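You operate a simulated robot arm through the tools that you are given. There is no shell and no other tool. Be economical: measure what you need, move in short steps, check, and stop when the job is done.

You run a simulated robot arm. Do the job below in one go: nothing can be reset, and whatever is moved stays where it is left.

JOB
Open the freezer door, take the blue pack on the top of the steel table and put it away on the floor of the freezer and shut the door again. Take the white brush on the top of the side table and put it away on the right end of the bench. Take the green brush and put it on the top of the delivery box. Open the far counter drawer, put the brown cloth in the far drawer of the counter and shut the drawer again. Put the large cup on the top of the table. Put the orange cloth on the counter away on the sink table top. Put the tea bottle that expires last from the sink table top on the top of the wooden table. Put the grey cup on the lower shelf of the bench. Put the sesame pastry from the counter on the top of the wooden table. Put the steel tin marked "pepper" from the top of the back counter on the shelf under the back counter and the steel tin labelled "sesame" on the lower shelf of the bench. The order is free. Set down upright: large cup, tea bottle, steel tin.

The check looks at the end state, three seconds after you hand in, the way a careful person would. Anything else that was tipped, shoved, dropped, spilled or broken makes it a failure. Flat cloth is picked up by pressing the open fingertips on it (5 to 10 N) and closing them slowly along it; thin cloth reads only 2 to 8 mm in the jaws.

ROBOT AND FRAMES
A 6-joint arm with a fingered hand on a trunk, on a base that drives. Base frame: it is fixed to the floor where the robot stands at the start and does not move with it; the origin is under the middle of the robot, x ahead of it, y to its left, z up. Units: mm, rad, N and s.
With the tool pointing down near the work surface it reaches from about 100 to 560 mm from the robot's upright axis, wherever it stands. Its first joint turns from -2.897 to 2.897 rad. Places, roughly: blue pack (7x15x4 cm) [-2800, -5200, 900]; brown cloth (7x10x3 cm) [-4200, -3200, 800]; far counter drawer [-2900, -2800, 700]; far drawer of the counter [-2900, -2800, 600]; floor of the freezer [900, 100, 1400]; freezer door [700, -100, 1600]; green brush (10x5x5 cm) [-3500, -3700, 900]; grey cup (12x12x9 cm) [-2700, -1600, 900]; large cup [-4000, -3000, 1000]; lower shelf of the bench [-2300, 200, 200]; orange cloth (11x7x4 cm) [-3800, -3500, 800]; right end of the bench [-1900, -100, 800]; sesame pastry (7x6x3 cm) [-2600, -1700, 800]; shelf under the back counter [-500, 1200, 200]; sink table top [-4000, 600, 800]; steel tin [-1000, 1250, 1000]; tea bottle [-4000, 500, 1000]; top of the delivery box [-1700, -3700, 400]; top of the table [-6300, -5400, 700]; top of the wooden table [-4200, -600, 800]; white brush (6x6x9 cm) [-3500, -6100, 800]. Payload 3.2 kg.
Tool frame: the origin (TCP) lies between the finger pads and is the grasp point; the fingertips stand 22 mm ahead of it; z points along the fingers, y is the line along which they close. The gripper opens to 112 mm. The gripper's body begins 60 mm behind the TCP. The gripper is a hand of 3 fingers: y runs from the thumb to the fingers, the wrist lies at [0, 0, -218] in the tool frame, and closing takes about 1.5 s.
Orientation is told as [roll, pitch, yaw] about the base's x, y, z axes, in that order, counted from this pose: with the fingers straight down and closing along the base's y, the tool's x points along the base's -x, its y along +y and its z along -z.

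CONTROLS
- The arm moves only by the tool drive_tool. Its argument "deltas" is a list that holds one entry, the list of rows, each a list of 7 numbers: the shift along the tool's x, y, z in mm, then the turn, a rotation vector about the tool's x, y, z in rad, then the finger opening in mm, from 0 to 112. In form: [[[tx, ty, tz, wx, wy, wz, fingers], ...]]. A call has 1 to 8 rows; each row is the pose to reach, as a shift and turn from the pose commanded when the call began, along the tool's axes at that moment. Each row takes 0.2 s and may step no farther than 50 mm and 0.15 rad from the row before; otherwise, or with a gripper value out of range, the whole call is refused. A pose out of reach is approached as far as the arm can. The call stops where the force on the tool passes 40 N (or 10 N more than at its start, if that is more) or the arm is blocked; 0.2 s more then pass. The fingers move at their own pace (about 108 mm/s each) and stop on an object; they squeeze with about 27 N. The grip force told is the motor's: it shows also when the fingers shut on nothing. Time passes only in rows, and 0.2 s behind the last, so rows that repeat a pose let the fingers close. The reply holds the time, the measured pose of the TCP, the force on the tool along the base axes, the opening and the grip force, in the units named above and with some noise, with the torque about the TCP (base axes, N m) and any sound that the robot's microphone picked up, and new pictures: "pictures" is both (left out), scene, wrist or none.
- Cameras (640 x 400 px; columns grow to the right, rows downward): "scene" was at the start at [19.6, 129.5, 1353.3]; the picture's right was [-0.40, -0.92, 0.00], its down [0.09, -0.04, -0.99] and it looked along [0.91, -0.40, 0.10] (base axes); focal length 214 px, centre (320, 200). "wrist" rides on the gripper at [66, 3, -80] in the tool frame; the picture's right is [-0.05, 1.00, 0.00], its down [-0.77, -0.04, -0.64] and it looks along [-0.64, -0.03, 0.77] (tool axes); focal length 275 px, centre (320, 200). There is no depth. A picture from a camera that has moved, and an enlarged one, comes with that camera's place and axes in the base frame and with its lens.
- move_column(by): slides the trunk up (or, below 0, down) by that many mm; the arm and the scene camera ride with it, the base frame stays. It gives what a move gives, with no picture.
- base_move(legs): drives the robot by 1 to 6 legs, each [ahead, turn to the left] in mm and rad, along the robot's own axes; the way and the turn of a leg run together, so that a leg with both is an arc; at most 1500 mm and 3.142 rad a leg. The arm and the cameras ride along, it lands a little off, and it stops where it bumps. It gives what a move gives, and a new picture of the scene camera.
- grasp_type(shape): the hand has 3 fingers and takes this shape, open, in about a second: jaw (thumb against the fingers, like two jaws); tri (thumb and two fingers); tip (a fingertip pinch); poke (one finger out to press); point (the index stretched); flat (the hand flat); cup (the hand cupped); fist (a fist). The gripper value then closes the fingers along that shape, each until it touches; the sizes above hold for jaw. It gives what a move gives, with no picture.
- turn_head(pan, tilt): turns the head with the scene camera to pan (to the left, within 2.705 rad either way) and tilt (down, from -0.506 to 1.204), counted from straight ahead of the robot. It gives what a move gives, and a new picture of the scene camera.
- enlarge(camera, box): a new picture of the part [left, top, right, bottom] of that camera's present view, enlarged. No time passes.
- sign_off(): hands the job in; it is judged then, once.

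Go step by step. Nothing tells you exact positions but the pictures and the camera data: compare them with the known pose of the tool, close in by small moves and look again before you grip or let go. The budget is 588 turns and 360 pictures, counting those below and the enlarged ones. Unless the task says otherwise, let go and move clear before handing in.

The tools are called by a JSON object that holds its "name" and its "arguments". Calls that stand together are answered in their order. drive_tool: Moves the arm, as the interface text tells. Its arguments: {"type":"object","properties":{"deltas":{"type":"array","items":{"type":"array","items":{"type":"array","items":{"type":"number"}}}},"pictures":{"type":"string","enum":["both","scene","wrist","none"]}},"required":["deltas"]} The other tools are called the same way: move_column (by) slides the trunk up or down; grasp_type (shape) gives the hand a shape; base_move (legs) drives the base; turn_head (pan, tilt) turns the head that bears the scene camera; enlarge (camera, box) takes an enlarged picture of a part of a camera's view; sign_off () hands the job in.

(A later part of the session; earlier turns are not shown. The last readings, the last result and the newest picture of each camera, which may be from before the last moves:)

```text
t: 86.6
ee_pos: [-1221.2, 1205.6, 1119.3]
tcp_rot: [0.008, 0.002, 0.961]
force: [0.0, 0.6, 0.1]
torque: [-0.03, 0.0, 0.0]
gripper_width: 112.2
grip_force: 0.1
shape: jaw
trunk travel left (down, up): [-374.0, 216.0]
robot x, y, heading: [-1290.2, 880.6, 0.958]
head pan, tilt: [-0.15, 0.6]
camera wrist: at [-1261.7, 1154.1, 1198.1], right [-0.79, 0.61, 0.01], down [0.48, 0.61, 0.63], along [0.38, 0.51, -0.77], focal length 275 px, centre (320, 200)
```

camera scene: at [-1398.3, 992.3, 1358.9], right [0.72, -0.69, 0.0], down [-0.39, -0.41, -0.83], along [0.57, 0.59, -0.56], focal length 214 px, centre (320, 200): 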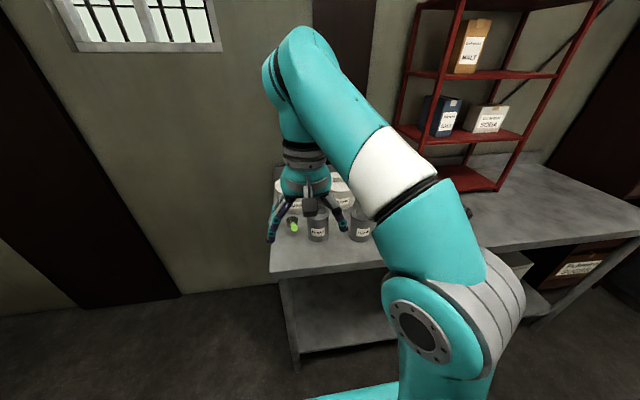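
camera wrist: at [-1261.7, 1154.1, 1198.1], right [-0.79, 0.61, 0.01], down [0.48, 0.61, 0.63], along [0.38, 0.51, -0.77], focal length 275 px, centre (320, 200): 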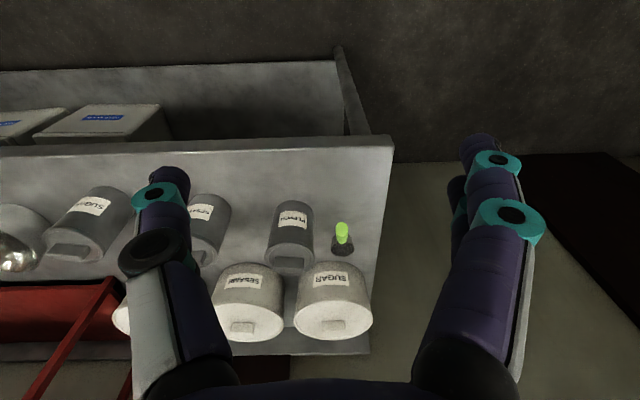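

Counter top comes out at z≈820, its front edge at t≈-387, and the pepper tin centre about (-1015,1410). I go 95 mm closer and tilt the hand to a pre-grasp.

{"name": "base_move", "arguments": {"legs": [[95, 0]]}}

{"name": "drive_tool", "arguments": {"deltas": [[[-19, -8, 20, 0, -0.15, 0, 112], [-38, -17, 40, 0, -0.3, 0, 112], [-56, -25, 65, 0, -0.45, 0, 112], [-75, -34, 95, 0, -0.6, 0, 112], [-94, -42, 130, 0, -0.75, 0, 112], [-112, -50, 160, 0, -0.9, 0, 112], [-112, -50, 160, 0, -0.9, 0, 112]]], "pictures": "both"}}

```text
t: 87.7
ee_pos: [-1166.6, 1285.5, 1118.1]
tcp_rot: [0.009, 0.002, 0.961]
force: [0.2, -0.1, 0.0]
torque: [-0.02, 0.0, 0.03]
gripper_width: 112.1
grip_force: 0.1
shape: jaw
trunk travel left (down, up): [-374.0, 216.0]
robot x, y, heading: [-1232.0, 959.2, 0.95]
head pan, tilt: [-0.15, 0.6]
camera scene: at [-1342.5, 1070.8, 1358.9], right [0.72, -0.69, 0.0], down [-0.39, -0.41, -0.82], along [0.57, 0.59, -0.57], focal length 214 px, centre (320, 200)
```

scene: 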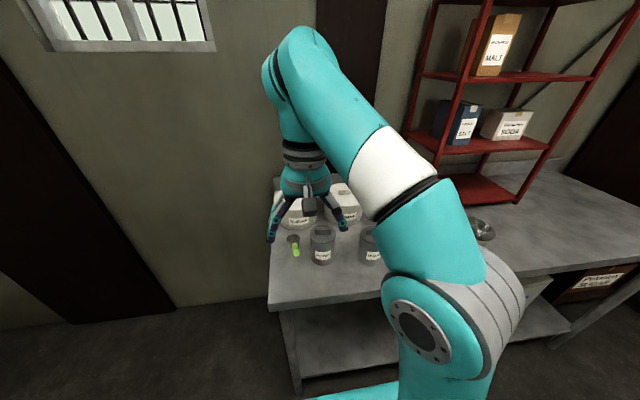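

```text
t: 89.3
ee_pos: [-1061.5, 1347.9, 956.2]
tcp_rot: [0.015, -0.898, 0.952]
force: [0.4, -1.0, 0.5]
torque: [-0.01, 0.03, 0.04]
gripper_width: 112.1
grip_force: 0.0
shape: jaw
trunk travel left (down, up): [-374.0, 216.0]
robot x, y, heading: [-1230.6, 960.8, 0.955]
head pan, tilt: [-0.15, 0.6]
camera scene: at [-1342.6, 1070.5, 1358.9], right [0.72, -0.69, 0.0], down [-0.39, -0.41, -0.83], along [0.57, 0.59, -0.56], focal length 214 px, centre (320, 200)
camera wrist: at [-1124.5, 1264.5, 954.4], right [-0.8, 0.59, 0.05], down [0.03, -0.04, 1.0], along [0.6, 0.8, 0.02], focal length 275 px, centre (320, 200)
```

scene: 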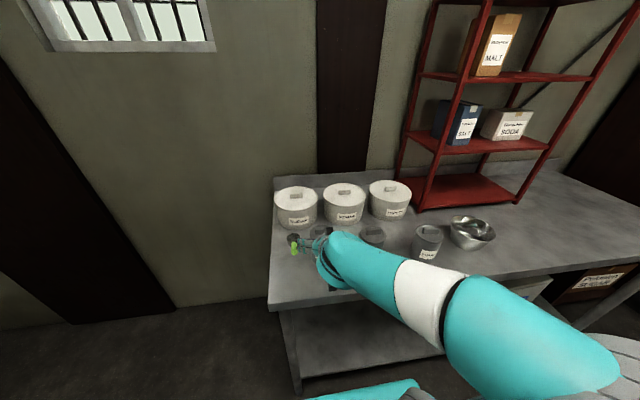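
wrist: 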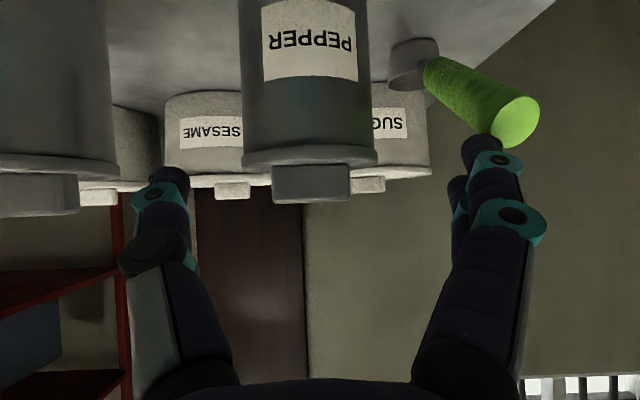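

A green-handled scoop lies just left of the pepper tin, so I raise the hand, yaw it left about 0.7 rad and look before descending.

{"name": "drive_tool", "arguments": {"deltas": [[[-35, 0, -28, 0, 0, 0, 112], [-62, 0, -50, 0, 0, 0, 112], [-71, -3, -39, -0.11, 0, -0.087, 112], [-79, -6, -28, -0.22, 0, -0.174, 112], [-88, -9, -17, -0.33, 0, -0.261, 112], [-96, -12, -6, -0.44, 0, -0.348, 112], [-105, -14.5, 4, -0.548, 0, -0.435, 112], [-105, -14.5, 4, -0.548, 0, -0.435, 112]]], "pictures": "both"}}

```text
t: 91.1
ee_pos: [-1018.2, 1404.7, 1044.8]
tcp_rot: [0.013, -0.9, 1.646]
force: [1.0, -0.1, 0.1]
torque: [-0.01, -0.01, -0.01]
gripper_width: 112.3
grip_force: 0.0
shape: jaw
out of reach, approached as far as the arm can: row 7, 8
trunk travel left (down, up): [-374.0, 216.0]
robot x, y, heading: [-1233.8, 962.6, 0.951]
head pan, tilt: [-0.15, 0.6]
camera scene: at [-1342.5, 1070.7, 1358.9], right [0.72, -0.69, 0.0], down [-0.39, -0.41, -0.82], along [0.57, 0.59, -0.57], focal length 214 px, centre (320, 200)
camera wrist: at [-1012.9, 1301.1, 1042.4], right [-1.0, -0.06, 0.05], down [0.05, -0.02, 1.0], along [-0.06, 1.0, 0.02], focal length 275 px, centre (320, 200)
```

scene: 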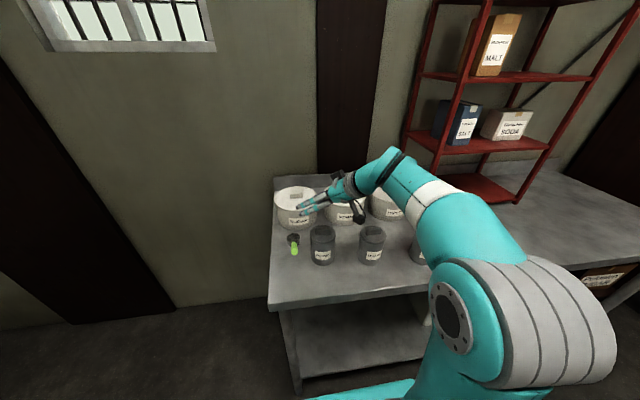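
wrist: 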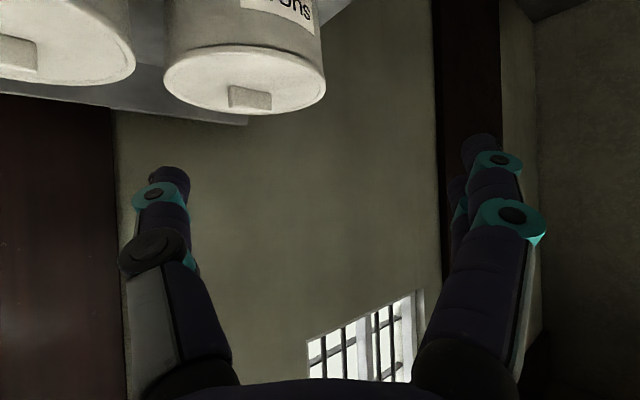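

{"name": "enlarge", "arguments": {"camera": "scene", "box": [270, 170, 430, 270]}}

```text
4.00 times, centred on (350, 220) of scene
camera zoom: at [-1342.5, 1070.7, 1358.9], right [0.72, -0.69, 0.0], down [-0.39, -0.41, -0.82], along [0.57, 0.59, -0.57], focal length 858 px, centre (200, 120)
```

zoom: 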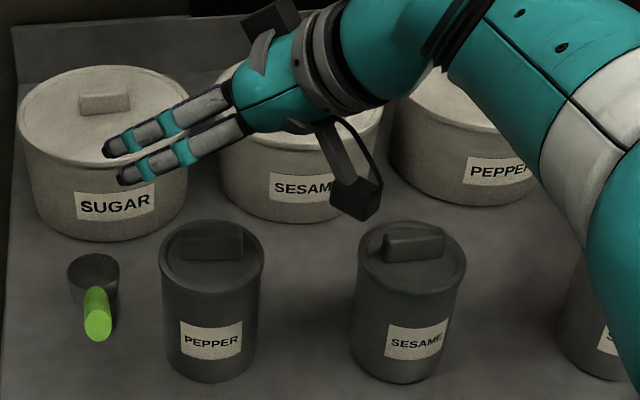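

Refined: pepper tin centre ≈ (-1027,1384), lid z≈930, diameter 72. I shift above it first.

{"name": "drive_tool", "arguments": {"deltas": [[[20, 9, -5, 0, 0, 0, 112], [40, 18.7, 5, 0, 0, 0, 112], [60, 18.7, 20, 0, 0, 0, 112], [60, 18.7, 20, 0, 0, 0, 112]]], "pictures": "wrist"}}

{"name": "enlarge", "arguments": {"camera": "scene", "box": [270, 170, 430, 270]}}

```text
t: 92.1
ee_pos: [-1059.6, 1398.1, 1009.0]
tcp_rot: [0.011, -0.901, 1.646]
force: [0.1, -0.2, -0.3]
torque: [0.0, 0.02, 0.0]
gripper_width: 112.0
grip_force: 0.1
shape: jaw
out of reach, approached as far as the arm can: row 1, 2, 3, 4
trunk travel left (down, up): [-374.0, 216.0]
robot x, y, heading: [-1233.4, 960.1, 0.953]
head pan, tilt: [-0.15, 0.6]
camera wrist: at [-1053.7, 1294.5, 1007.3], right [-1.0, -0.06, 0.04], down [0.04, -0.01, 1.0], along [-0.06, 1.0, 0.02], focal length 275 px, centre (320, 200)
```

wrist: 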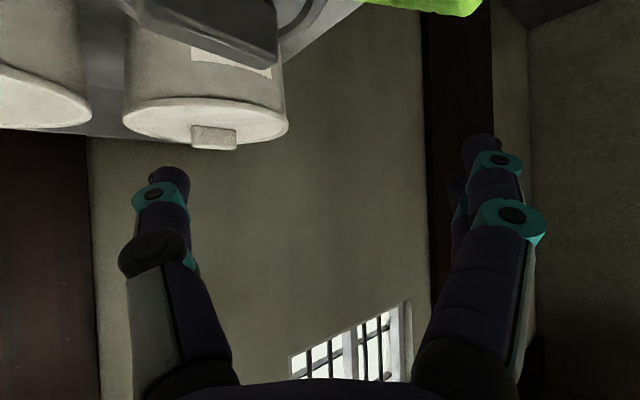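

```text
4.00 times, centred on (350, 220) of scene
camera zoom: at [-1342.5, 1070.6, 1358.9], right [0.72, -0.69, 0.0], down [-0.39, -0.41, -0.83], along [0.57, 0.59, -0.56], focal length 858 px, centre (200, 120)
```

zoom: 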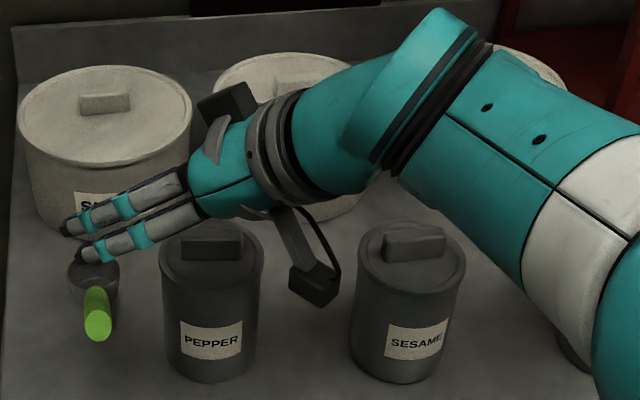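

That yaw is out of reach, so I turn back to straight ahead and will descend with a narrower, slightly right-biased opening.

{"name": "drive_tool", "arguments": {"deltas": [[[-19, 3, -15, 0.11, 0, 0.087, 104], [-19, 3, -15, 0.22, 0, 0.174, 104], [-19, 3, -15, 0.33, 0, 0.261, 104], [-19, 3, -15, 0.44, 0, 0.348, 104], [-19, 3, -15, 0.548, 0, 0.435, 104], [-19, 3, -15, 0.548, 0, 0.435, 104], [-19, 3, -15, 0.548, 0, 0.435, 104]]], "pictures": "wrist"}}

{"name": "enlarge", "arguments": {"camera": "scene", "box": [270, 170, 430, 270]}}

```text
t: 93.7
ee_pos: [-1063.3, 1399.2, 1033.0]
tcp_rot: [0.015, -0.898, 0.951]
force: [-0.3, 0.7, 0.1]
torque: [-0.02, -0.04, 0.01]
gripper_width: 104.2
grip_force: 0.1
shape: jaw
trunk travel left (down, up): [-374.0, 216.0]
robot x, y, heading: [-1232.9, 963.1, 0.953]
head pan, tilt: [-0.15, 0.6]
camera wrist: at [-1124.6, 1316.0, 1031.4], right [-0.8, 0.6, 0.05], down [0.03, -0.04, 1.0], along [0.6, 0.8, 0.02], focal length 275 px, centre (320, 200)
```

wrist: 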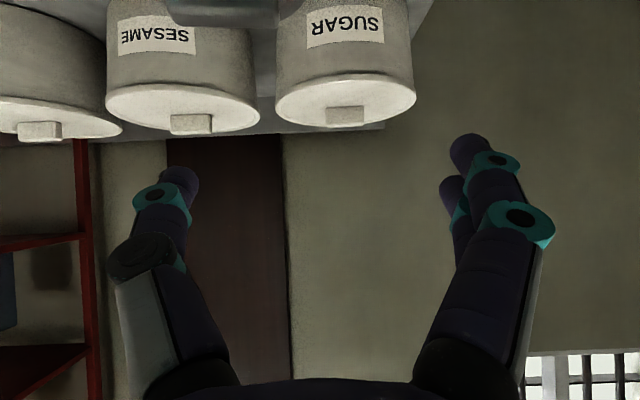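

```text
4.00 times, centred on (350, 220) of scene
camera zoom: at [-1342.6, 1070.5, 1358.9], right [0.72, -0.69, 0.0], down [-0.39, -0.41, -0.83], along [0.57, 0.59, -0.56], focal length 858 px, centre (200, 120)
```

zoom: 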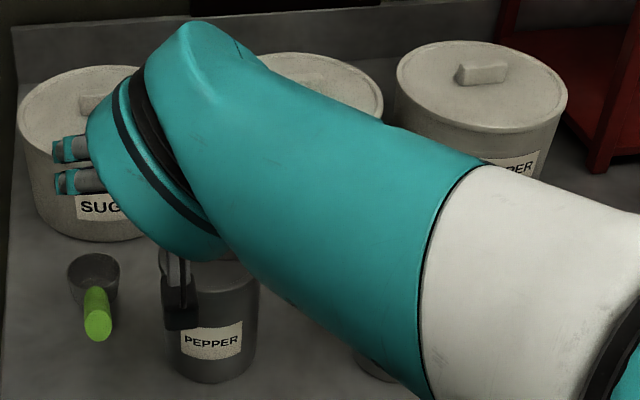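

{"name": "drive_tool", "arguments": {"deltas": [[[0, -42, 0, 0, 0, 0, 104], [22, -42, 18, 0, 0, 0, 104], [43, -42, 34, 0, 0, 0, 104], [43, -42, 34, 0, 0, 0, 104]]], "pictures": "wrist"}}

```text
t: 94.7
ee_pos: [-1027.9, 1376.2, 978.0]
tcp_rot: [0.016, -0.899, 0.948]
force: [0.0, -0.3, 0.3]
torque: [-0.01, 0.03, 0.01]
gripper_width: 104.0
grip_force: 0.0
shape: jaw
trunk travel left (down, up): [-374.0, 216.0]
robot x, y, heading: [-1234.8, 961.4, 0.954]
head pan, tilt: [-0.15, 0.6]
camera wrist: at [-1091.0, 1292.7, 975.9], right [-0.8, 0.6, 0.05], down [0.03, -0.04, 1.0], along [0.6, 0.8, 0.02], focal length 275 px, centre (320, 200)
```

wrist: 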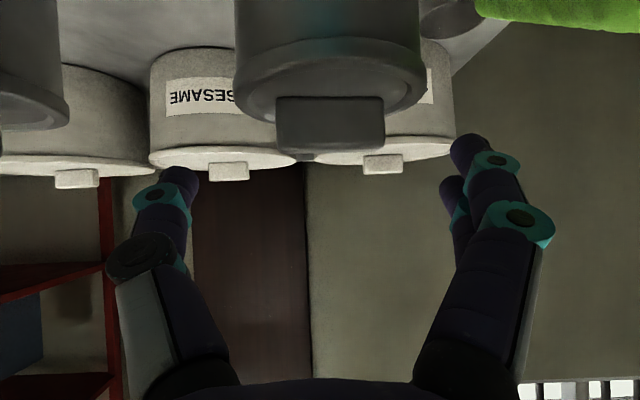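

{"name": "drive_tool", "arguments": {"deltas": [[[4, 0, -5, 0, 0, 0, 96], [30, 0, 16, 0, 0, 0, 96], [54, 0, 35, 0, 0, 0, 96], [77, 0, 53, 0, 0, 0, 96], [77, 0, 53, 0, 0, 0, 96]]], "pictures": "wrist"}}

{"name": "enlarge", "arguments": {"camera": "scene", "box": [270, 170, 430, 270]}}

```text
t: 95.9
ee_pos: [-1030.4, 1371.2, 883.7]
tcp_rot: [0.015, -0.897, 0.95]
force: [0.2, 0.9, 0.2]
torque: [0.05, 0.01, 0.0]
gripper_width: 96.4
grip_force: 0.0
shape: jaw
trunk travel left (down, up): [-374.0, 216.0]
robot x, y, heading: [-1231.7, 961.2, 0.947]
head pan, tilt: [-0.15, 0.6]
camera wrist: at [-1093.4, 1287.8, 881.4], right [-0.8, 0.6, 0.05], down [0.03, -0.04, 1.0], along [0.6, 0.8, 0.02], focal length 275 px, centre (320, 200)
```

wrist: 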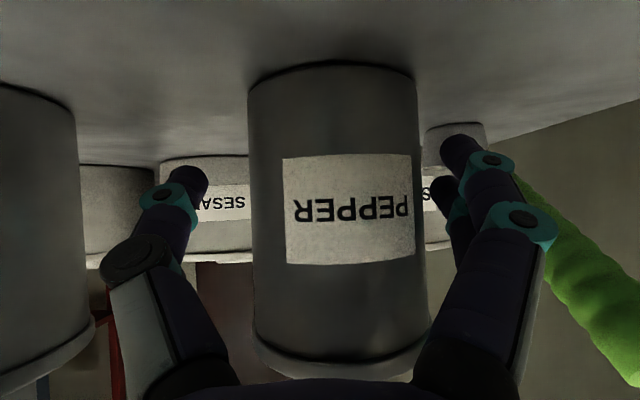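

```text
4.00 times, centred on (350, 220) of scene
camera zoom: at [-1342.6, 1070.7, 1358.9], right [0.72, -0.69, 0.0], down [-0.39, -0.41, -0.83], along [0.57, 0.59, -0.56], focal length 858 px, centre (200, 120)
```

zoom: 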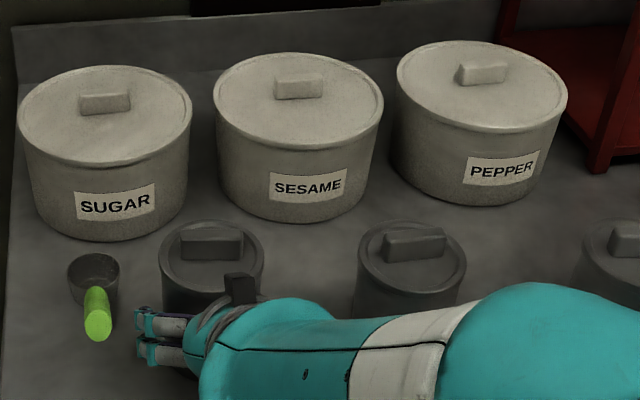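

{"name": "drive_tool", "arguments": {"deltas": [[[0, 0, 0, 0, 0, 0, 60], [0, 0, 0, 0, 0, 0, 60], [0, 0, 0, 0, 0, 0, 50], [0, 0, 0, 0, 0, 0, 30], [0, 0, 0, 0, 0, 0, 30], [0, 0, 0, 0, 0, 0, 30]]], "pictures": "wrist"}}

```text
t: 97.3
ee_pos: [-1031.4, 1372.3, 884.5]
tcp_rot: [0.013, -0.901, 0.949]
force: [0.8, -0.7, 0.0]
torque: [-0.01, 0.05, 0.02]
gripper_width: 61.0
grip_force: 27.2
shape: jaw
trunk travel left (down, up): [-374.0, 216.0]
robot x, y, heading: [-1233.6, 956.0, 0.947]
head pan, tilt: [-0.15, 0.6]
camera wrist: at [-1093.3, 1288.0, 881.7], right [-0.8, 0.6, 0.05], down [0.03, -0.04, 1.0], along [0.6, 0.8, 0.02], focal length 275 px, centre (320, 200)
```

wrist: 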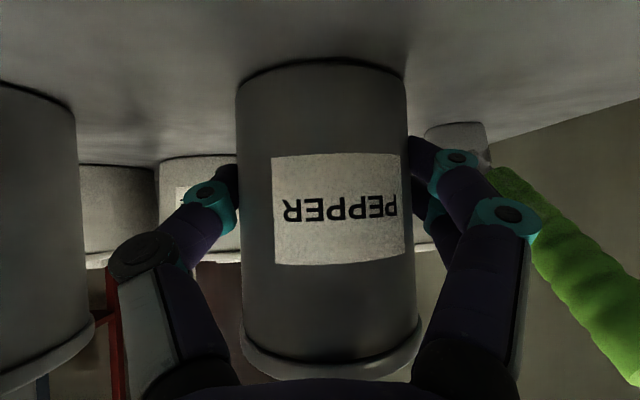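

{"name": "drive_tool", "arguments": {"deltas": [[[-12, 0, -9, 0, 0, 0, 30], [-35, 0, -28, 0, 0, 0, 30], [-65, 0, -52, 0, 0, 0, 30], [-94, 0, -74, 0, 0, 0, 30]]], "pictures": "wrist"}}

```text
t: 98.3
ee_pos: [-1029.9, 1370.1, 1004.9]
tcp_rot: [0.015, -0.898, 0.947]
force: [0.2, 0.0, -3.9]
torque: [-0.06, 0.03, -0.04]
gripper_width: 61.1
grip_force: 26.6
shape: jaw
trunk travel left (down, up): [-374.0, 216.0]
robot x, y, heading: [-1232.3, 963.0, 0.952]
head pan, tilt: [-0.15, 0.6]
camera wrist: at [-1092.8, 1286.9, 1003.4], right [-0.8, 0.6, 0.05], down [0.03, -0.04, 1.0], along [0.6, 0.8, 0.02], focal length 275 px, centre (320, 200)
```

wrist: 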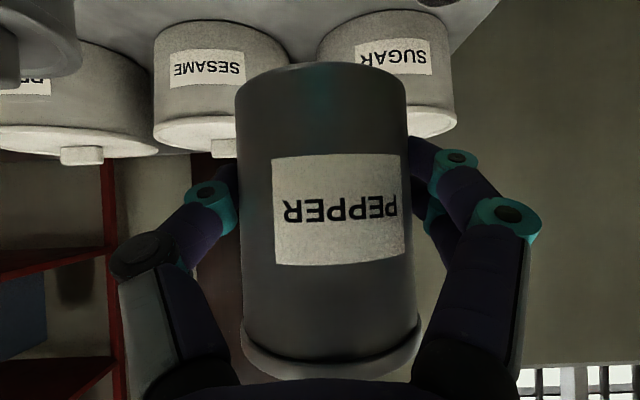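

Pepper tin is held. I back off and look at the shelf under the counter.

{"name": "base_move", "arguments": {"legs": [[-450, 0]]}}

{"name": "move_column", "arguments": {"by": -300}}

{"name": "turn_head", "arguments": {"pan": -0.2, "tilt": 0.55}}

```text
t: 101.0
ee_pos: [-1289.4, 1003.0, 1004.5]
tcp_rot: [0.014, -0.898, 0.945]
force: [0.6, -0.2, -3.9]
torque: [-0.04, 0.04, 0.0]
gripper_width: 60.7
grip_force: 27.1
shape: jaw
trunk travel left (down, up): [-374.0, 216.0]
robot x, y, heading: [-1495.1, 598.8, 0.951]
head pan, tilt: [-0.15, 0.6]
camera scene: at [-1603.4, 705.1, 1358.9], right [0.72, -0.7, 0.0], down [-0.39, -0.4, -0.82], along [0.58, 0.59, -0.57], focal length 214 px, centre (320, 200)
```

scene: 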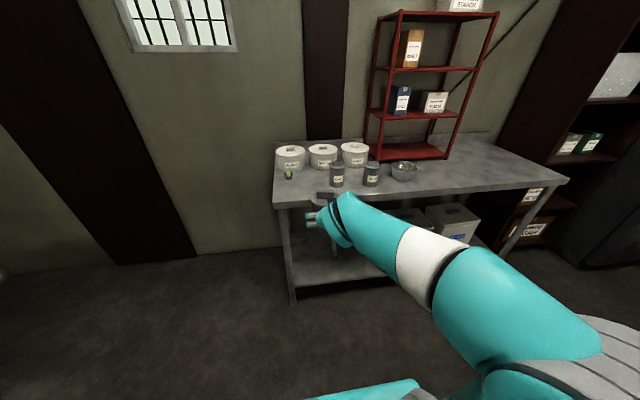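

```text
t: 104.0
ee_pos: [-1290.0, 1003.1, 705.0]
tcp_rot: [0.015, -0.898, 0.944]
force: [0.8, -0.2, -4.0]
torque: [-0.06, 0.0, 0.03]
gripper_width: 60.6
grip_force: 26.9
shape: jaw
trunk travel left (down, up): [-74.0, 516.0]
robot x, y, heading: [-1495.8, 594.5, 0.946]
head pan, tilt: [-0.15, 0.6]
```

```text
t: 104.7
ee_pos: [-1289.1, 1002.8, 705.1]
tcp_rot: [0.014, -0.899, 0.944]
force: [0.0, 0.2, -4.4]
torque: [-0.05, 0.05, 0.01]
gripper_width: 60.5
grip_force: 27.2
shape: jaw
trunk travel left (down, up): [-74.0, 516.0]
robot x, y, heading: [-1493.3, 594.8, 0.946]
head pan, tilt: [-0.201, 0.55]
camera scene: at [-1599.2, 702.9, 1063.4], right [0.68, -0.73, 0.0], down [-0.38, -0.36, -0.85], along [0.62, 0.58, -0.52], focal length 214 px, centre (320, 200)
```

scene: 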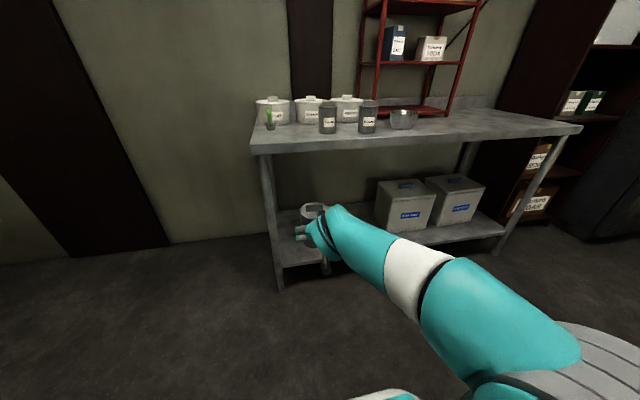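

{"name": "move_column", "arguments": {"by": -72}}

{"name": "drive_tool", "arguments": {"deltas": [[[31, 0, 25, 0, 0, 0, 30], [62, 0, 50, 0, 0, 0, 30], [94, 0, 74, 0, 0, 0, 30], [125, 0, 99, 0, 0, 0, 30], [156, 0, 124, 0, 0, 0, 30], [187, 0, 149, 0, 0, 0, 30], [218, 0, 174, 0, 0, 0, 30], [226, 0, 180, 0, 0, 0, 30]]], "pictures": "none"}}

```text
t: 105.8
ee_pos: [-1289.9, 1002.6, 633.7]
tcp_rot: [0.014, -0.899, 0.945]
force: [0.3, -0.1, -3.5]
torque: [-0.06, 0.01, 0.0]
gripper_width: 60.6
grip_force: 27.1
shape: jaw
trunk travel left (down, up): [-2.0, 588.0]
robot x, y, heading: [-1491.9, 592.8, 0.945]
head pan, tilt: [-0.201, 0.55]
```

```text
t: 107.6
ee_pos: [-1318.9, 1027.6, 372.2]
tcp_rot: [0.009, -0.894, 0.944]
force: [0.8, 0.0, -4.2]
torque: [-0.06, 0.05, 0.04]
gripper_width: 59.9
grip_force: 26.5
shape: jaw
out of reach, approached as far as the arm can: row 6, 7, 8
trunk travel left (down, up): [-2.0, 588.0]
robot x, y, heading: [-1493.2, 598.6, 0.948]
head pan, tilt: [-0.201, 0.55]
```

{"name": "drive_tool", "arguments": {"deltas": [[[-21, -13, 26, 0, 0, 0, 30], [-42, -26, 52, 0, 0, 0, 30], [-62, -38, 78, 0, 0, 0, 30], [-42, -38, 94, 0, 0, 0, 30], [-22, -38, 110, 0, 0, 0, 30], [-3, -38, 125, 0, 0, 0, 30]]], "pictures": "scene"}}

```text
t: 109.0
ee_pos: [-1251.3, 1118.4, 314.0]
tcp_rot: [-0.009, -0.886, 0.945]
force: [-0.6, -0.7, -4.0]
torque: [-0.06, 0.05, 0.0]
gripper_width: 59.7
grip_force: 27.0
shape: jaw
out of reach, approached as far as the arm can: row 1, 2, 3, 4, 5, 6
trunk travel left (down, up): [-2.0, 588.0]
robot x, y, heading: [-1494.5, 596.6, 0.948]
head pan, tilt: [-0.201, 0.55]
camera scene: at [-1599.2, 702.9, 991.4], right [0.68, -0.73, 0.0], down [-0.38, -0.36, -0.85], along [0.63, 0.58, -0.52], focal length 214 px, centre (320, 200)
```

scene: 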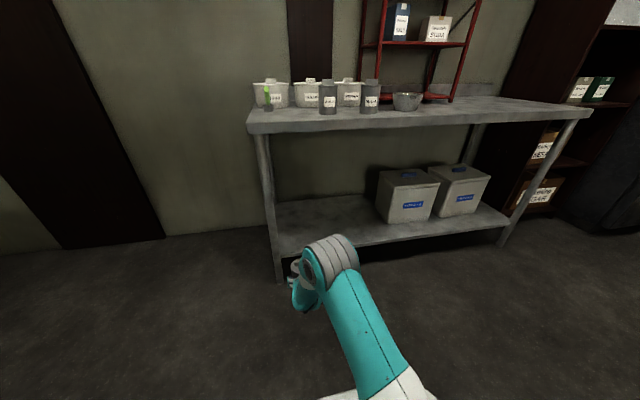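

{"name": "drive_tool", "arguments": {"deltas": [[[-19, 0, 24, 0, 0, 0, 30], [-37, 0, 47, 0, 0, 0, 30], [-25, 0, 56, 0, 0, 0, 30], [-12, 0, 67, 0, 0, 0, 30]]], "pictures": "none"}}

```text
t: 110.0
ee_pos: [-1217.5, 1168.8, 281.5]
tcp_rot: [0.01, -0.894, 0.946]
force: [-0.5, 0.1, -4.6]
torque: [-0.03, 0.05, 0.0]
gripper_width: 60.0
grip_force: 26.6
shape: jaw
trunk travel left (down, up): [-2.0, 588.0]
robot x, y, heading: [-1492.2, 593.6, 0.949]
head pan, tilt: [-0.201, 0.55]
```

{"name": "drive_tool", "arguments": {"deltas": [[[-31, 0, -25, 0, 0, 0, 30], [-62, 0, -50, 0, 0, 0, 30]]], "pictures": "none"}}

{"name": "base_move", "arguments": {"legs": [[245, 0]]}}

```text
t: 110.6
ee_pos: [-1215.6, 1168.7, 359.9]
tcp_rot: [0.014, -0.898, 0.947]
force: [0.2, -0.5, -4.0]
torque: [-0.02, 0.01, -0.05]
gripper_width: 60.2
grip_force: 27.3
shape: jaw
trunk travel left (down, up): [-2.0, 588.0]
robot x, y, heading: [-1496.0, 595.4, 0.948]
head pan, tilt: [-0.201, 0.55]
```

```text
t: 112.4
ee_pos: [-1076.2, 1368.9, 361.1]
tcp_rot: [0.014, -0.897, 0.95]
force: [-0.6, -0.2, -3.8]
torque: [-0.04, 0.02, -0.02]
gripper_width: 60.1
grip_force: 27.3
shape: jaw
trunk travel left (down, up): [-2.0, 588.0]
robot x, y, heading: [-1354.1, 795.4, 0.948]
head pan, tilt: [-0.201, 0.55]
camera scene: at [-1457.3, 901.9, 991.4], right [0.68, -0.73, 0.0], down [-0.38, -0.36, -0.85], along [0.62, 0.58, -0.52], focal length 214 px, centre (320, 200)
```

scene: 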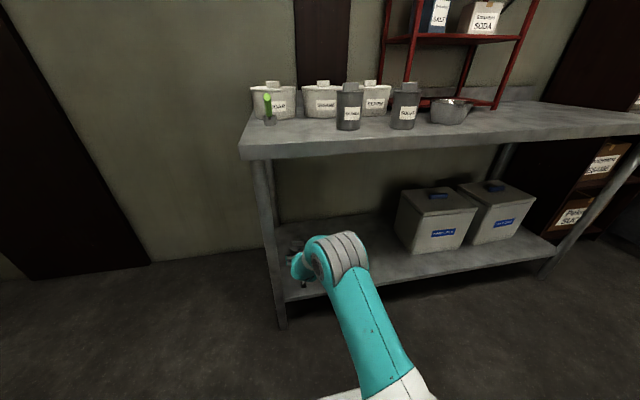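

{"name": "drive_tool", "arguments": {"deltas": [[[18, 0, 14, 0, 0, 0, 30], [36, 0, 29, 0, 0, 0, 30]]], "pictures": "wrist"}}

```text
t: 113.0
ee_pos: [-1075.2, 1369.5, 315.5]
tcp_rot: [0.015, -0.898, 0.949]
force: [0.3, 0.3, -4.6]
torque: [-0.04, 0.03, 0.0]
gripper_width: 60.1
grip_force: 26.8
shape: jaw
trunk travel left (down, up): [-2.0, 588.0]
robot x, y, heading: [-1353.9, 797.0, 0.949]
head pan, tilt: [-0.201, 0.55]
camera wrist: at [-1137.6, 1286.0, 313.5], right [-0.8, 0.6, 0.05], down [0.03, -0.04, 1.0], along [0.6, 0.8, 0.01], focal length 275 px, centre (320, 200)
```

wrist: 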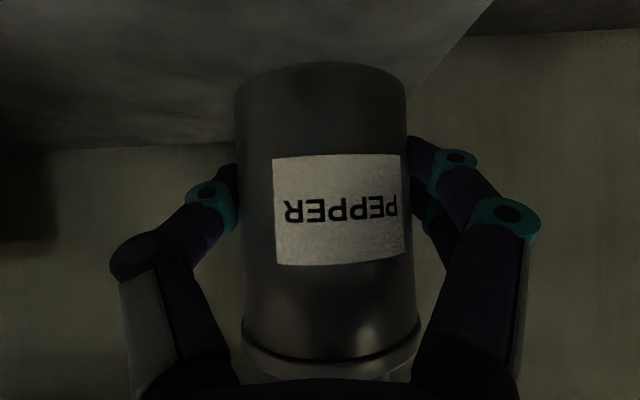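

{"name": "drive_tool", "arguments": {"deltas": [[[6, -15, 5, 0, 0, 0, 30], [11, -30, 9, 0, 0, 0, 30], [14, -30, 11, 0, 0, 0, 30], [17, -30, 13.5, 0, 0, 0, 30]]], "pictures": "none"}}

```text
t: 114.0
ee_pos: [-1056.4, 1366.0, 297.6]
tcp_rot: [0.0, -0.891, 0.951]
force: [0.4, 0.2, -4.6]
torque: [-0.04, 0.04, -0.01]
gripper_width: 60.0
grip_force: 26.9
shape: jaw
out of reach, approached as far as the arm can: row 2, 3, 4
trunk travel left (down, up): [-2.0, 588.0]
robot x, y, heading: [-1352.5, 793.7, 0.955]
head pan, tilt: [-0.201, 0.55]
```

{"name": "drive_tool", "arguments": {"deltas": [[[-4, 10, 5, 0, 0, 0, 30], [-2, 18, 9, 0, 0, 0, 30], [1, 20, 12, 0, 0, 0, 30], [4, 20, 14.5, 0, 0, 0, 30], [7, 20, 17, 0, 0, 0, 30]]], "pictures": "none"}}

```text
t: 115.2
ee_pos: [-1069.0, 1385.6, 281.9]
tcp_rot: [0.013, -0.898, 0.951]
force: [0.6, 0.7, -4.5]
torque: [-0.04, 0.04, -0.01]
gripper_width: 59.7
grip_force: 26.8
shape: jaw
trunk travel left (down, up): [-2.0, 588.0]
robot x, y, heading: [-1352.8, 793.3, 0.954]
head pan, tilt: [-0.201, 0.55]
```

{"name": "drive_tool", "arguments": {"deltas": [[[2, 0, 4, 0, 0, 0, 30], [4, 0, 8, 0, 0, 0, 30], [6, 0, 12, 0, 0, 0, 30], [8, 0, 16, 0, 0, 0, 30]]], "pictures": "wrist"}}

```text
t: 116.2
ee_pos: [-1063.9, 1390.7, 266.0]
tcp_rot: [0.015, -0.897, 0.951]
force: [-0.1, -0.5, -4.1]
torque: [-0.04, -0.01, 0.04]
gripper_width: 59.9
grip_force: 26.9
shape: jaw
trunk travel left (down, up): [-2.0, 588.0]
robot x, y, heading: [-1356.1, 795.3, 0.953]
head pan, tilt: [-0.201, 0.55]
camera wrist: at [-1126.2, 1307.6, 264.0], right [-0.8, 0.6, 0.05], down [0.03, -0.04, 1.0], along [0.6, 0.8, 0.02], focal length 275 px, centre (320, 200)
```

wrist: 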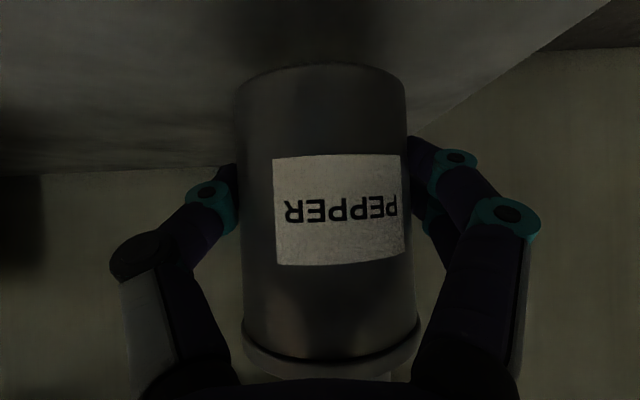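

{"name": "drive_tool", "arguments": {"deltas": [[[1, 0, 3, 0, 0, 0, 30], [3, 0, 5, 0, 0, 0, 30], [4, 0, 8, 0, 0, 0, 30], [6, 0, 10, 0, 0, 0, 30], [8, 0, 12, 0, 0, 0, 30]]], "pictures": "none"}}

```text
t: 117.4
ee_pos: [-1062.2, 1394.4, 251.2]
tcp_rot: [0.013, -0.898, 0.948]
force: [-1.0, 0.8, -4.4]
torque: [-0.09, 0.02, -0.02]
gripper_width: 60.1
grip_force: 26.8
shape: jaw
trunk travel left (down, up): [-2.0, 588.0]
robot x, y, heading: [-1352.4, 793.8, 0.958]
head pan, tilt: [-0.201, 0.55]
```

{"name": "drive_tool", "arguments": {"deltas": [[[2, 0, 2, 0, 0, 0, 30], [4, 0, 4, 0, 0, 0, 30], [6, 0, 6, 0, 0, 0, 30], [8, 0, 8, 0, 0, 0, 30], [10, 0, 10, 0, 0, 0, 30]]], "pictures": "wrist"}}

```text
t: 118.6
ee_pos: [-1060.8, 1398.1, 241.5]
tcp_rot: [0.017, -0.905, 0.946]
force: [-3.5, -6.5, 23.0]
torque: [0.19, 0.0, 0.02]
gripper_width: 59.3
grip_force: 26.2
shape: jaw
trunk travel left (down, up): [-2.0, 588.0]
robot x, y, heading: [-1352.5, 795.2, 0.956]
head pan, tilt: [-0.201, 0.55]
camera wrist: at [-1123.1, 1313.9, 239.0], right [-0.8, 0.6, 0.05], down [0.02, -0.05, 1.0], along [0.6, 0.8, 0.02], focal length 275 px, centre (320, 200)
```

wrist: 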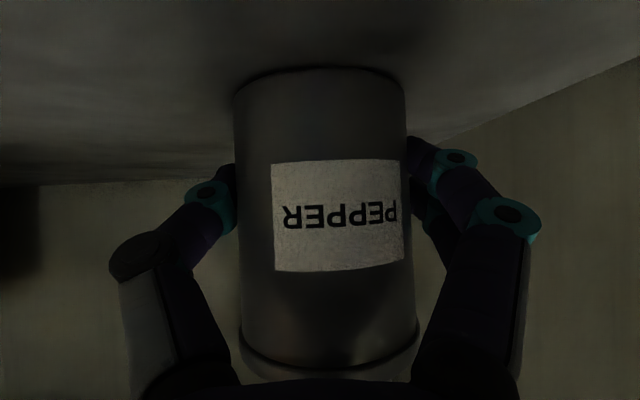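

Contact with the shelf (27 N). I ease off, open and withdraw.

{"name": "drive_tool", "arguments": {"deltas": [[[-2, 0, -2, 0, 0, 0, 30], [-2, 0, -2, 0, 0, 0, 70], [-2, 0, -2, 0, 0, 0, 100], [-2, 0, -2, 0, 0, 0, 100], [-2, 0, -2, 0, 0, 0, 100], [-2, 0, -30, 0, 0, 0, 100], [-2, 0, -60, 0, 0, 0, 100], [-2, 0, -95, 0, 0, 0, 100]]], "pictures": "wrist"}}

```text
t: 120.4
ee_pos: [-1105.9, 1343.1, 300.6]
tcp_rot: [0.007, -0.894, 0.949]
force: [0.5, -0.1, -1.0]
torque: [0.01, -0.01, 0.0]
gripper_width: 100.3
grip_force: 0.0
shape: jaw
out of reach, approached as far as the arm can: row 7, 8
trunk travel left (down, up): [-2.0, 588.0]
robot x, y, heading: [-1350.9, 794.5, 0.951]
head pan, tilt: [-0.201, 0.55]
camera wrist: at [-1170.2, 1258.9, 298.9], right [-0.8, 0.6, 0.04], down [0.03, -0.03, 1.0], along [0.6, 0.8, 0.01], focal length 275 px, centre (320, 200)
```

wrist: 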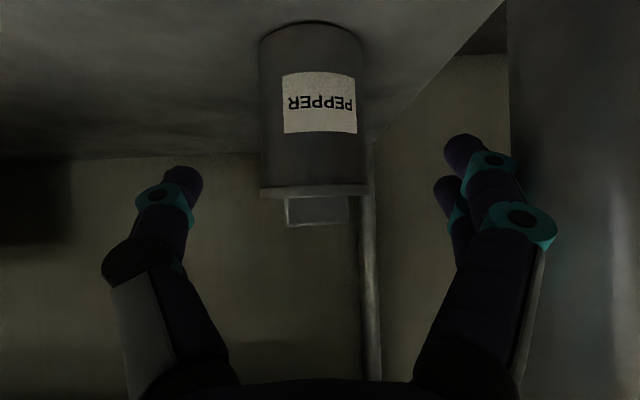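

Pepper stands upright on the shelf. I back off, raise trunk and arm, and go for the sesame tin.

{"name": "base_move", "arguments": {"legs": [[-260, 0]]}}

{"name": "move_column", "arguments": {"by": 372}}

{"name": "drive_tool", "arguments": {"deltas": [[[-22, -6, -38, 0, 0, 0, 104], [-44, -12, -76, 0, 0, 0, 104], [-66, -18, -115, 0, 0, 0, 104], [-88, -24, -153, 0, 0, 0, 104], [-110, -30, -191, 0, 0, 0, 104], [-132, -35, -230, 0, 0, 0, 104], [-155, -40, -268, 0, 0, 0, 104], [-177, -46, -306, 0, 0, 0, 104]]], "pictures": "none"}}

{"name": "base_move", "arguments": {"legs": [[0, -0.32], [440, 0], [0, 0.33]]}}

```text
t: 122.3
ee_pos: [-1258.3, 1127.6, 300.0]
tcp_rot: [0.008, -0.896, 0.947]
force: [-0.2, -0.9, 1.0]
torque: [0.01, 0.04, 0.01]
gripper_width: 100.1
grip_force: 0.1
shape: jaw
trunk travel left (down, up): [-2.0, 588.0]
robot x, y, heading: [-1501.5, 584.0, 0.946]
head pan, tilt: [-0.201, 0.55]
camera scene: at [-1609.5, 687.8, 991.4], right [0.68, -0.73, 0.0], down [-0.38, -0.36, -0.85], along [0.62, 0.58, -0.52], focal length 214 px, centre (320, 200)
```

scene: 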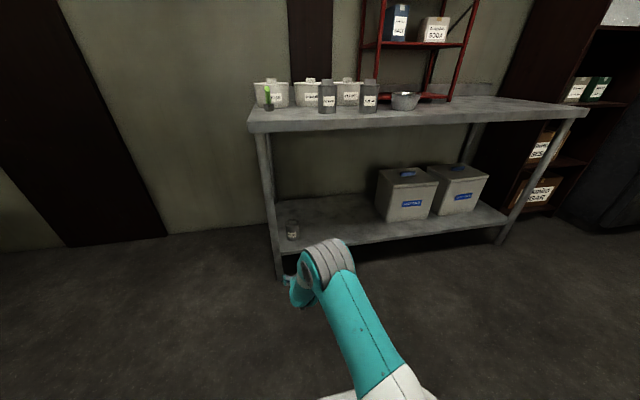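

```text
t: 125.9
ee_pos: [-1257.4, 1128.1, 672.2]
tcp_rot: [0.007, -0.898, 0.947]
force: [1.9, -0.3, -0.2]
torque: [0.0, 0.02, -0.01]
gripper_width: 100.0
grip_force: 0.2
shape: jaw
trunk travel left (down, up): [-374.0, 216.0]
robot x, y, heading: [-1505.4, 580.0, 0.953]
head pan, tilt: [-0.201, 0.55]
```

```text
t: 127.7
ee_pos: [-1295.8, 997.6, 1004.4]
tcp_rot: [0.012, -0.896, 0.945]
force: [-0.2, -0.2, 0.0]
torque: [0.0, -0.02, 0.03]
gripper_width: 103.8
grip_force: 0.1
shape: jaw
trunk travel left (down, up): [-374.0, 216.0]
robot x, y, heading: [-1508.1, 580.2, 0.951]
head pan, tilt: [-0.201, 0.55]
```

```text
t: 132.4
ee_pos: [-945.9, 1262.0, 1003.4]
tcp_rot: [0.007, -0.897, 0.96]
force: [0.6, -0.7, 0.0]
torque: [-0.03, 0.0, -0.04]
gripper_width: 103.9
grip_force: 0.0
shape: jaw
trunk travel left (down, up): [-374.0, 216.0]
robot x, y, heading: [-1149.6, 841.1, 0.963]
head pan, tilt: [-0.201, 0.55]
camera scene: at [-1256.5, 947.6, 1363.4], right [0.69, -0.72, 0.0], down [-0.38, -0.36, -0.85], along [0.62, 0.59, -0.52], focal length 214 px, centre (320, 200)
```

scene: 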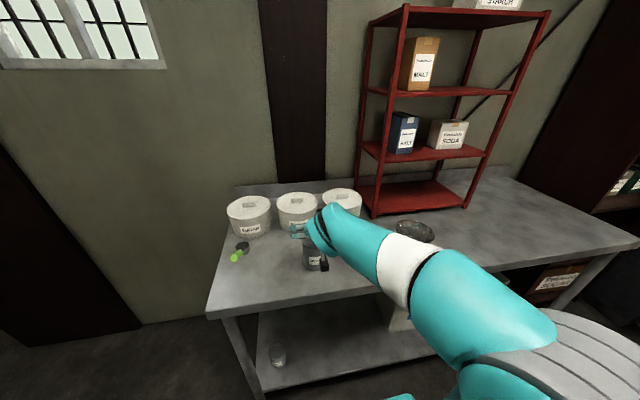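

{"name": "drive_tool", "arguments": {"deltas": [[[5, -11, 32, 0, 0, 0, 104], [5, -11, 32, 0, 0, 0, 104]]], "pictures": "wrist"}}

```text
t: 133.0
ee_pos: [-923.7, 1272.6, 979.8]
tcp_rot: [0.008, -0.896, 0.961]
force: [-0.6, -0.5, -0.1]
torque: [0.03, 0.02, 0.02]
gripper_width: 103.8
grip_force: 0.1
shape: jaw
trunk travel left (down, up): [-374.0, 216.0]
robot x, y, heading: [-1148.9, 842.9, 0.961]
head pan, tilt: [-0.201, 0.55]
camera wrist: at [-986.8, 1188.7, 977.6], right [-0.8, 0.59, 0.04], down [0.03, -0.03, 1.0], along [0.59, 0.8, 0.01], focal length 275 px, centre (320, 200)
```

wrist: 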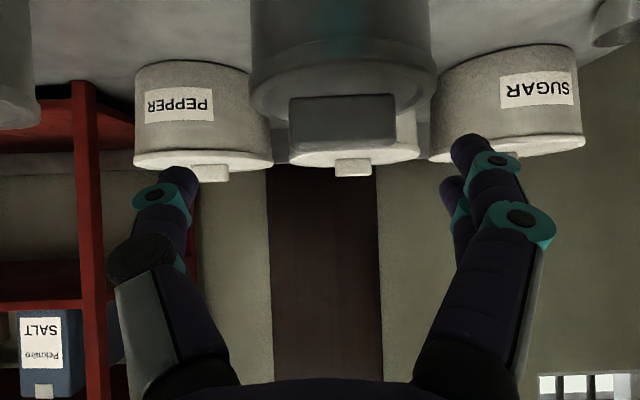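

{"name": "drive_tool", "arguments": {"deltas": [[[4, 8, 0, 0, 0, 0, 104], [30, 8, 18, 0, 0, 0, 104], [54, 8, 37, 0, 0, 0, 104], [77, 8, 56, 0, 0, 0, 104], [77, 8, 56, 0, 0, 0, 104]]], "pictures": "wrist"}}

{"name": "drive_tool", "arguments": {"deltas": [[[0, 0, 0, 0, 0, 0, 60], [0, 0, 0, 0, 0, 0, 60], [0, 0, 0, 0, 0, 0, 50], [0, 0, 0, 0, 0, 0, 30], [0, 0, 0, 0, 0, 0, 30], [-12, 0, -9, 0, 0, 0, 30], [-42, 0, -33, 0, 0, 0, 30], [-78, 0, -62, 0, 0, 0, 30]]], "pictures": "wrist"}}

```text
t: 134.2
ee_pos: [-934.0, 1275.0, 883.0]
tcp_rot: [0.007, -0.895, 0.96]
force: [0.8, 0.6, 0.4]
torque: [0.02, 0.01, 0.01]
gripper_width: 103.8
grip_force: 0.1
shape: jaw
trunk travel left (down, up): [-374.0, 216.0]
robot x, y, heading: [-1151.8, 838.0, 0.966]
head pan, tilt: [-0.201, 0.55]
camera wrist: at [-995.6, 1190.8, 882.4], right [-0.8, 0.59, 0.04], down [0.03, -0.03, 1.0], along [0.59, 0.8, 0.01], focal length 275 px, centre (320, 200)
```

wrist: 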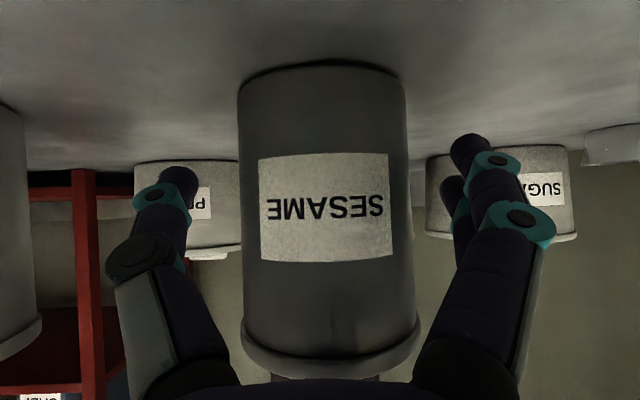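

```text
t: 136.0
ee_pos: [-934.2, 1274.0, 984.5]
tcp_rot: [0.009, -0.893, 0.958]
force: [-0.2, -0.2, -3.5]
torque: [-0.06, 0.07, 0.01]
gripper_width: 60.3
grip_force: 27.1
shape: jaw
trunk travel left (down, up): [-374.0, 216.0]
robot x, y, heading: [-1147.4, 841.1, 0.962]
head pan, tilt: [-0.201, 0.55]
camera wrist: at [-996.9, 1189.2, 983.0], right [-0.8, 0.59, 0.04], down [0.03, -0.03, 1.0], along [0.59, 0.8, 0.01], focal length 275 px, centre (320, 200)
```

wrist: 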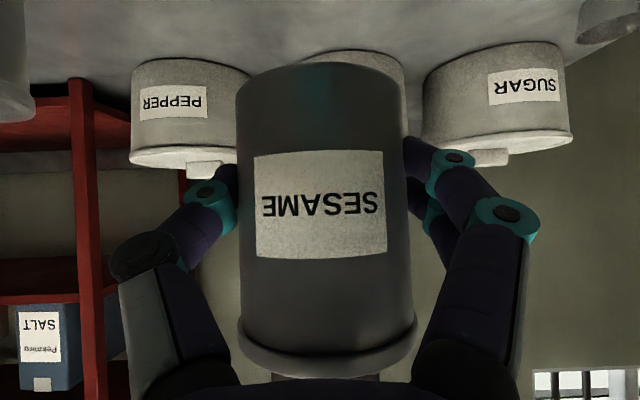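

Sesame tin is held. I back off, turn right to face the bench and look.

{"name": "base_move", "arguments": {"legs": [[-230, 0], [0, -3.1]]}}

{"name": "turn_head", "arguments": {"pan": 0.0, "tilt": 0.35}}

```text
t: 145.1
ee_pos: [-1500.2, 221.6, 983.1]
tcp_rot: [0.007, -0.894, -2.185]
force: [-1.0, 0.2, -4.5]
torque: [0.05, -0.03, -0.02]
gripper_width: 59.9
grip_force: 27.0
shape: jaw
trunk travel left (down, up): [-374.0, 216.0]
robot x, y, heading: [-1284.6, 653.0, -2.181]
head pan, tilt: [-0.201, 0.55]
camera scene: at [-1177.6, 542.3, 1363.4], right [-0.69, 0.72, 0.0], down [0.38, 0.36, -0.85], along [-0.62, -0.59, -0.52], focal length 214 px, centre (320, 200)
```

scene: 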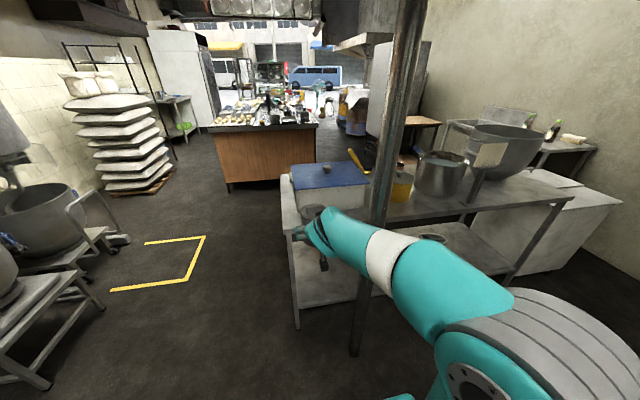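

```text
t: 145.8
ee_pos: [-1500.9, 221.0, 983.9]
tcp_rot: [0.008, -0.894, -2.185]
force: [-1.0, 0.8, -4.6]
torque: [0.05, -0.03, 0.0]
gripper_width: 59.8
grip_force: 27.2
shape: jaw
trunk travel left (down, up): [-374.0, 216.0]
robot x, y, heading: [-1283.1, 650.7, -2.183]
head pan, tilt: [0.0, 0.351]
camera scene: at [-1165.9, 527.9, 1381.6], right [-0.82, 0.57, 0.0], down [0.2, 0.28, -0.94], along [-0.54, -0.77, -0.34], focal length 214 px, centre (320, 200)
```

scene: 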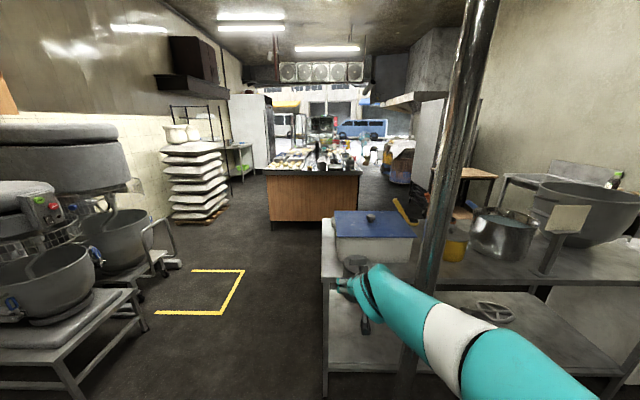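

Bench: near edge at t≈985, its end at n≈-1277, top z≈812, and a pole stands in front. I lower trunk and arm here, then drive the tin in over the lower shelf beside the pole.

{"name": "move_column", "arguments": {"by": -372}}

{"name": "drive_tool", "arguments": {"deltas": [[[14, 2, 42, 0, 0, 0, 30], [28, 4, 84, 0, 0, 0, 30], [42, 6, 126, 0, 0, 0, 30], [57, 9, 169, 0, 0, 0, 30], [71, 11, 211, 0, 0, 0, 30], [85, 13, 253, 0, 0, 0, 30], [99, 15, 295, 0, 0, 0, 30]]], "pictures": "none"}}

{"name": "base_move", "arguments": {"legs": [[0, -0.085]]}}

```text
t: 149.4
ee_pos: [-1501.3, 221.5, 611.4]
tcp_rot: [0.008, -0.893, -2.187]
force: [0.2, -0.2, -3.6]
torque: [0.03, -0.03, 0.02]
gripper_width: 59.5
grip_force: 27.6
shape: jaw
trunk travel left (down, up): [-2.0, 588.0]
robot x, y, heading: [-1280.4, 650.5, -2.179]
head pan, tilt: [0.0, 0.351]
```

```text
t: 151.0
ee_pos: [-1583.8, 76.3, 349.2]
tcp_rot: [0.008, -0.895, -2.188]
force: [-0.7, -0.3, -3.9]
torque: [0.04, -0.05, 0.02]
gripper_width: 59.6
grip_force: 27.3
shape: jaw
trunk travel left (down, up): [-2.0, 588.0]
robot x, y, heading: [-1285.0, 652.6, -2.182]
head pan, tilt: [0.0, 0.351]
```

```text
t: 151.9
ee_pos: [-1631.1, 103.0, 350.9]
tcp_rot: [0.007, -0.894, -2.272]
force: [-1.0, 0.1, -4.1]
torque: [0.08, -0.06, 0.03]
gripper_width: 59.8
grip_force: 26.9
shape: jaw
trunk travel left (down, up): [-2.0, 588.0]
robot x, y, heading: [-1283.2, 651.0, -2.262]
head pan, tilt: [0.0, 0.351]
camera scene: at [-1176.7, 518.4, 1009.6], right [-0.77, 0.64, 0.0], down [0.22, 0.26, -0.94], along [-0.6, -0.72, -0.34], focal length 214 px, centre (320, 200)
```

scene: 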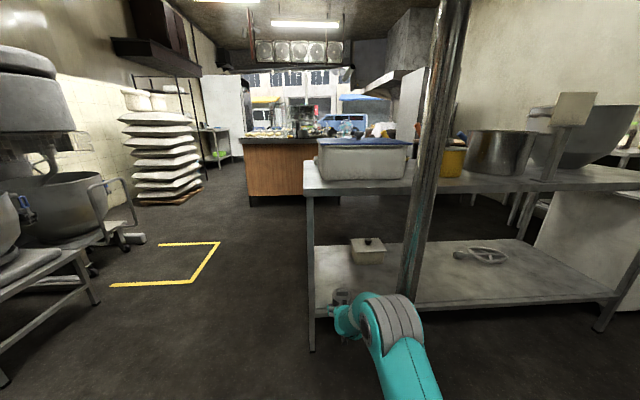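

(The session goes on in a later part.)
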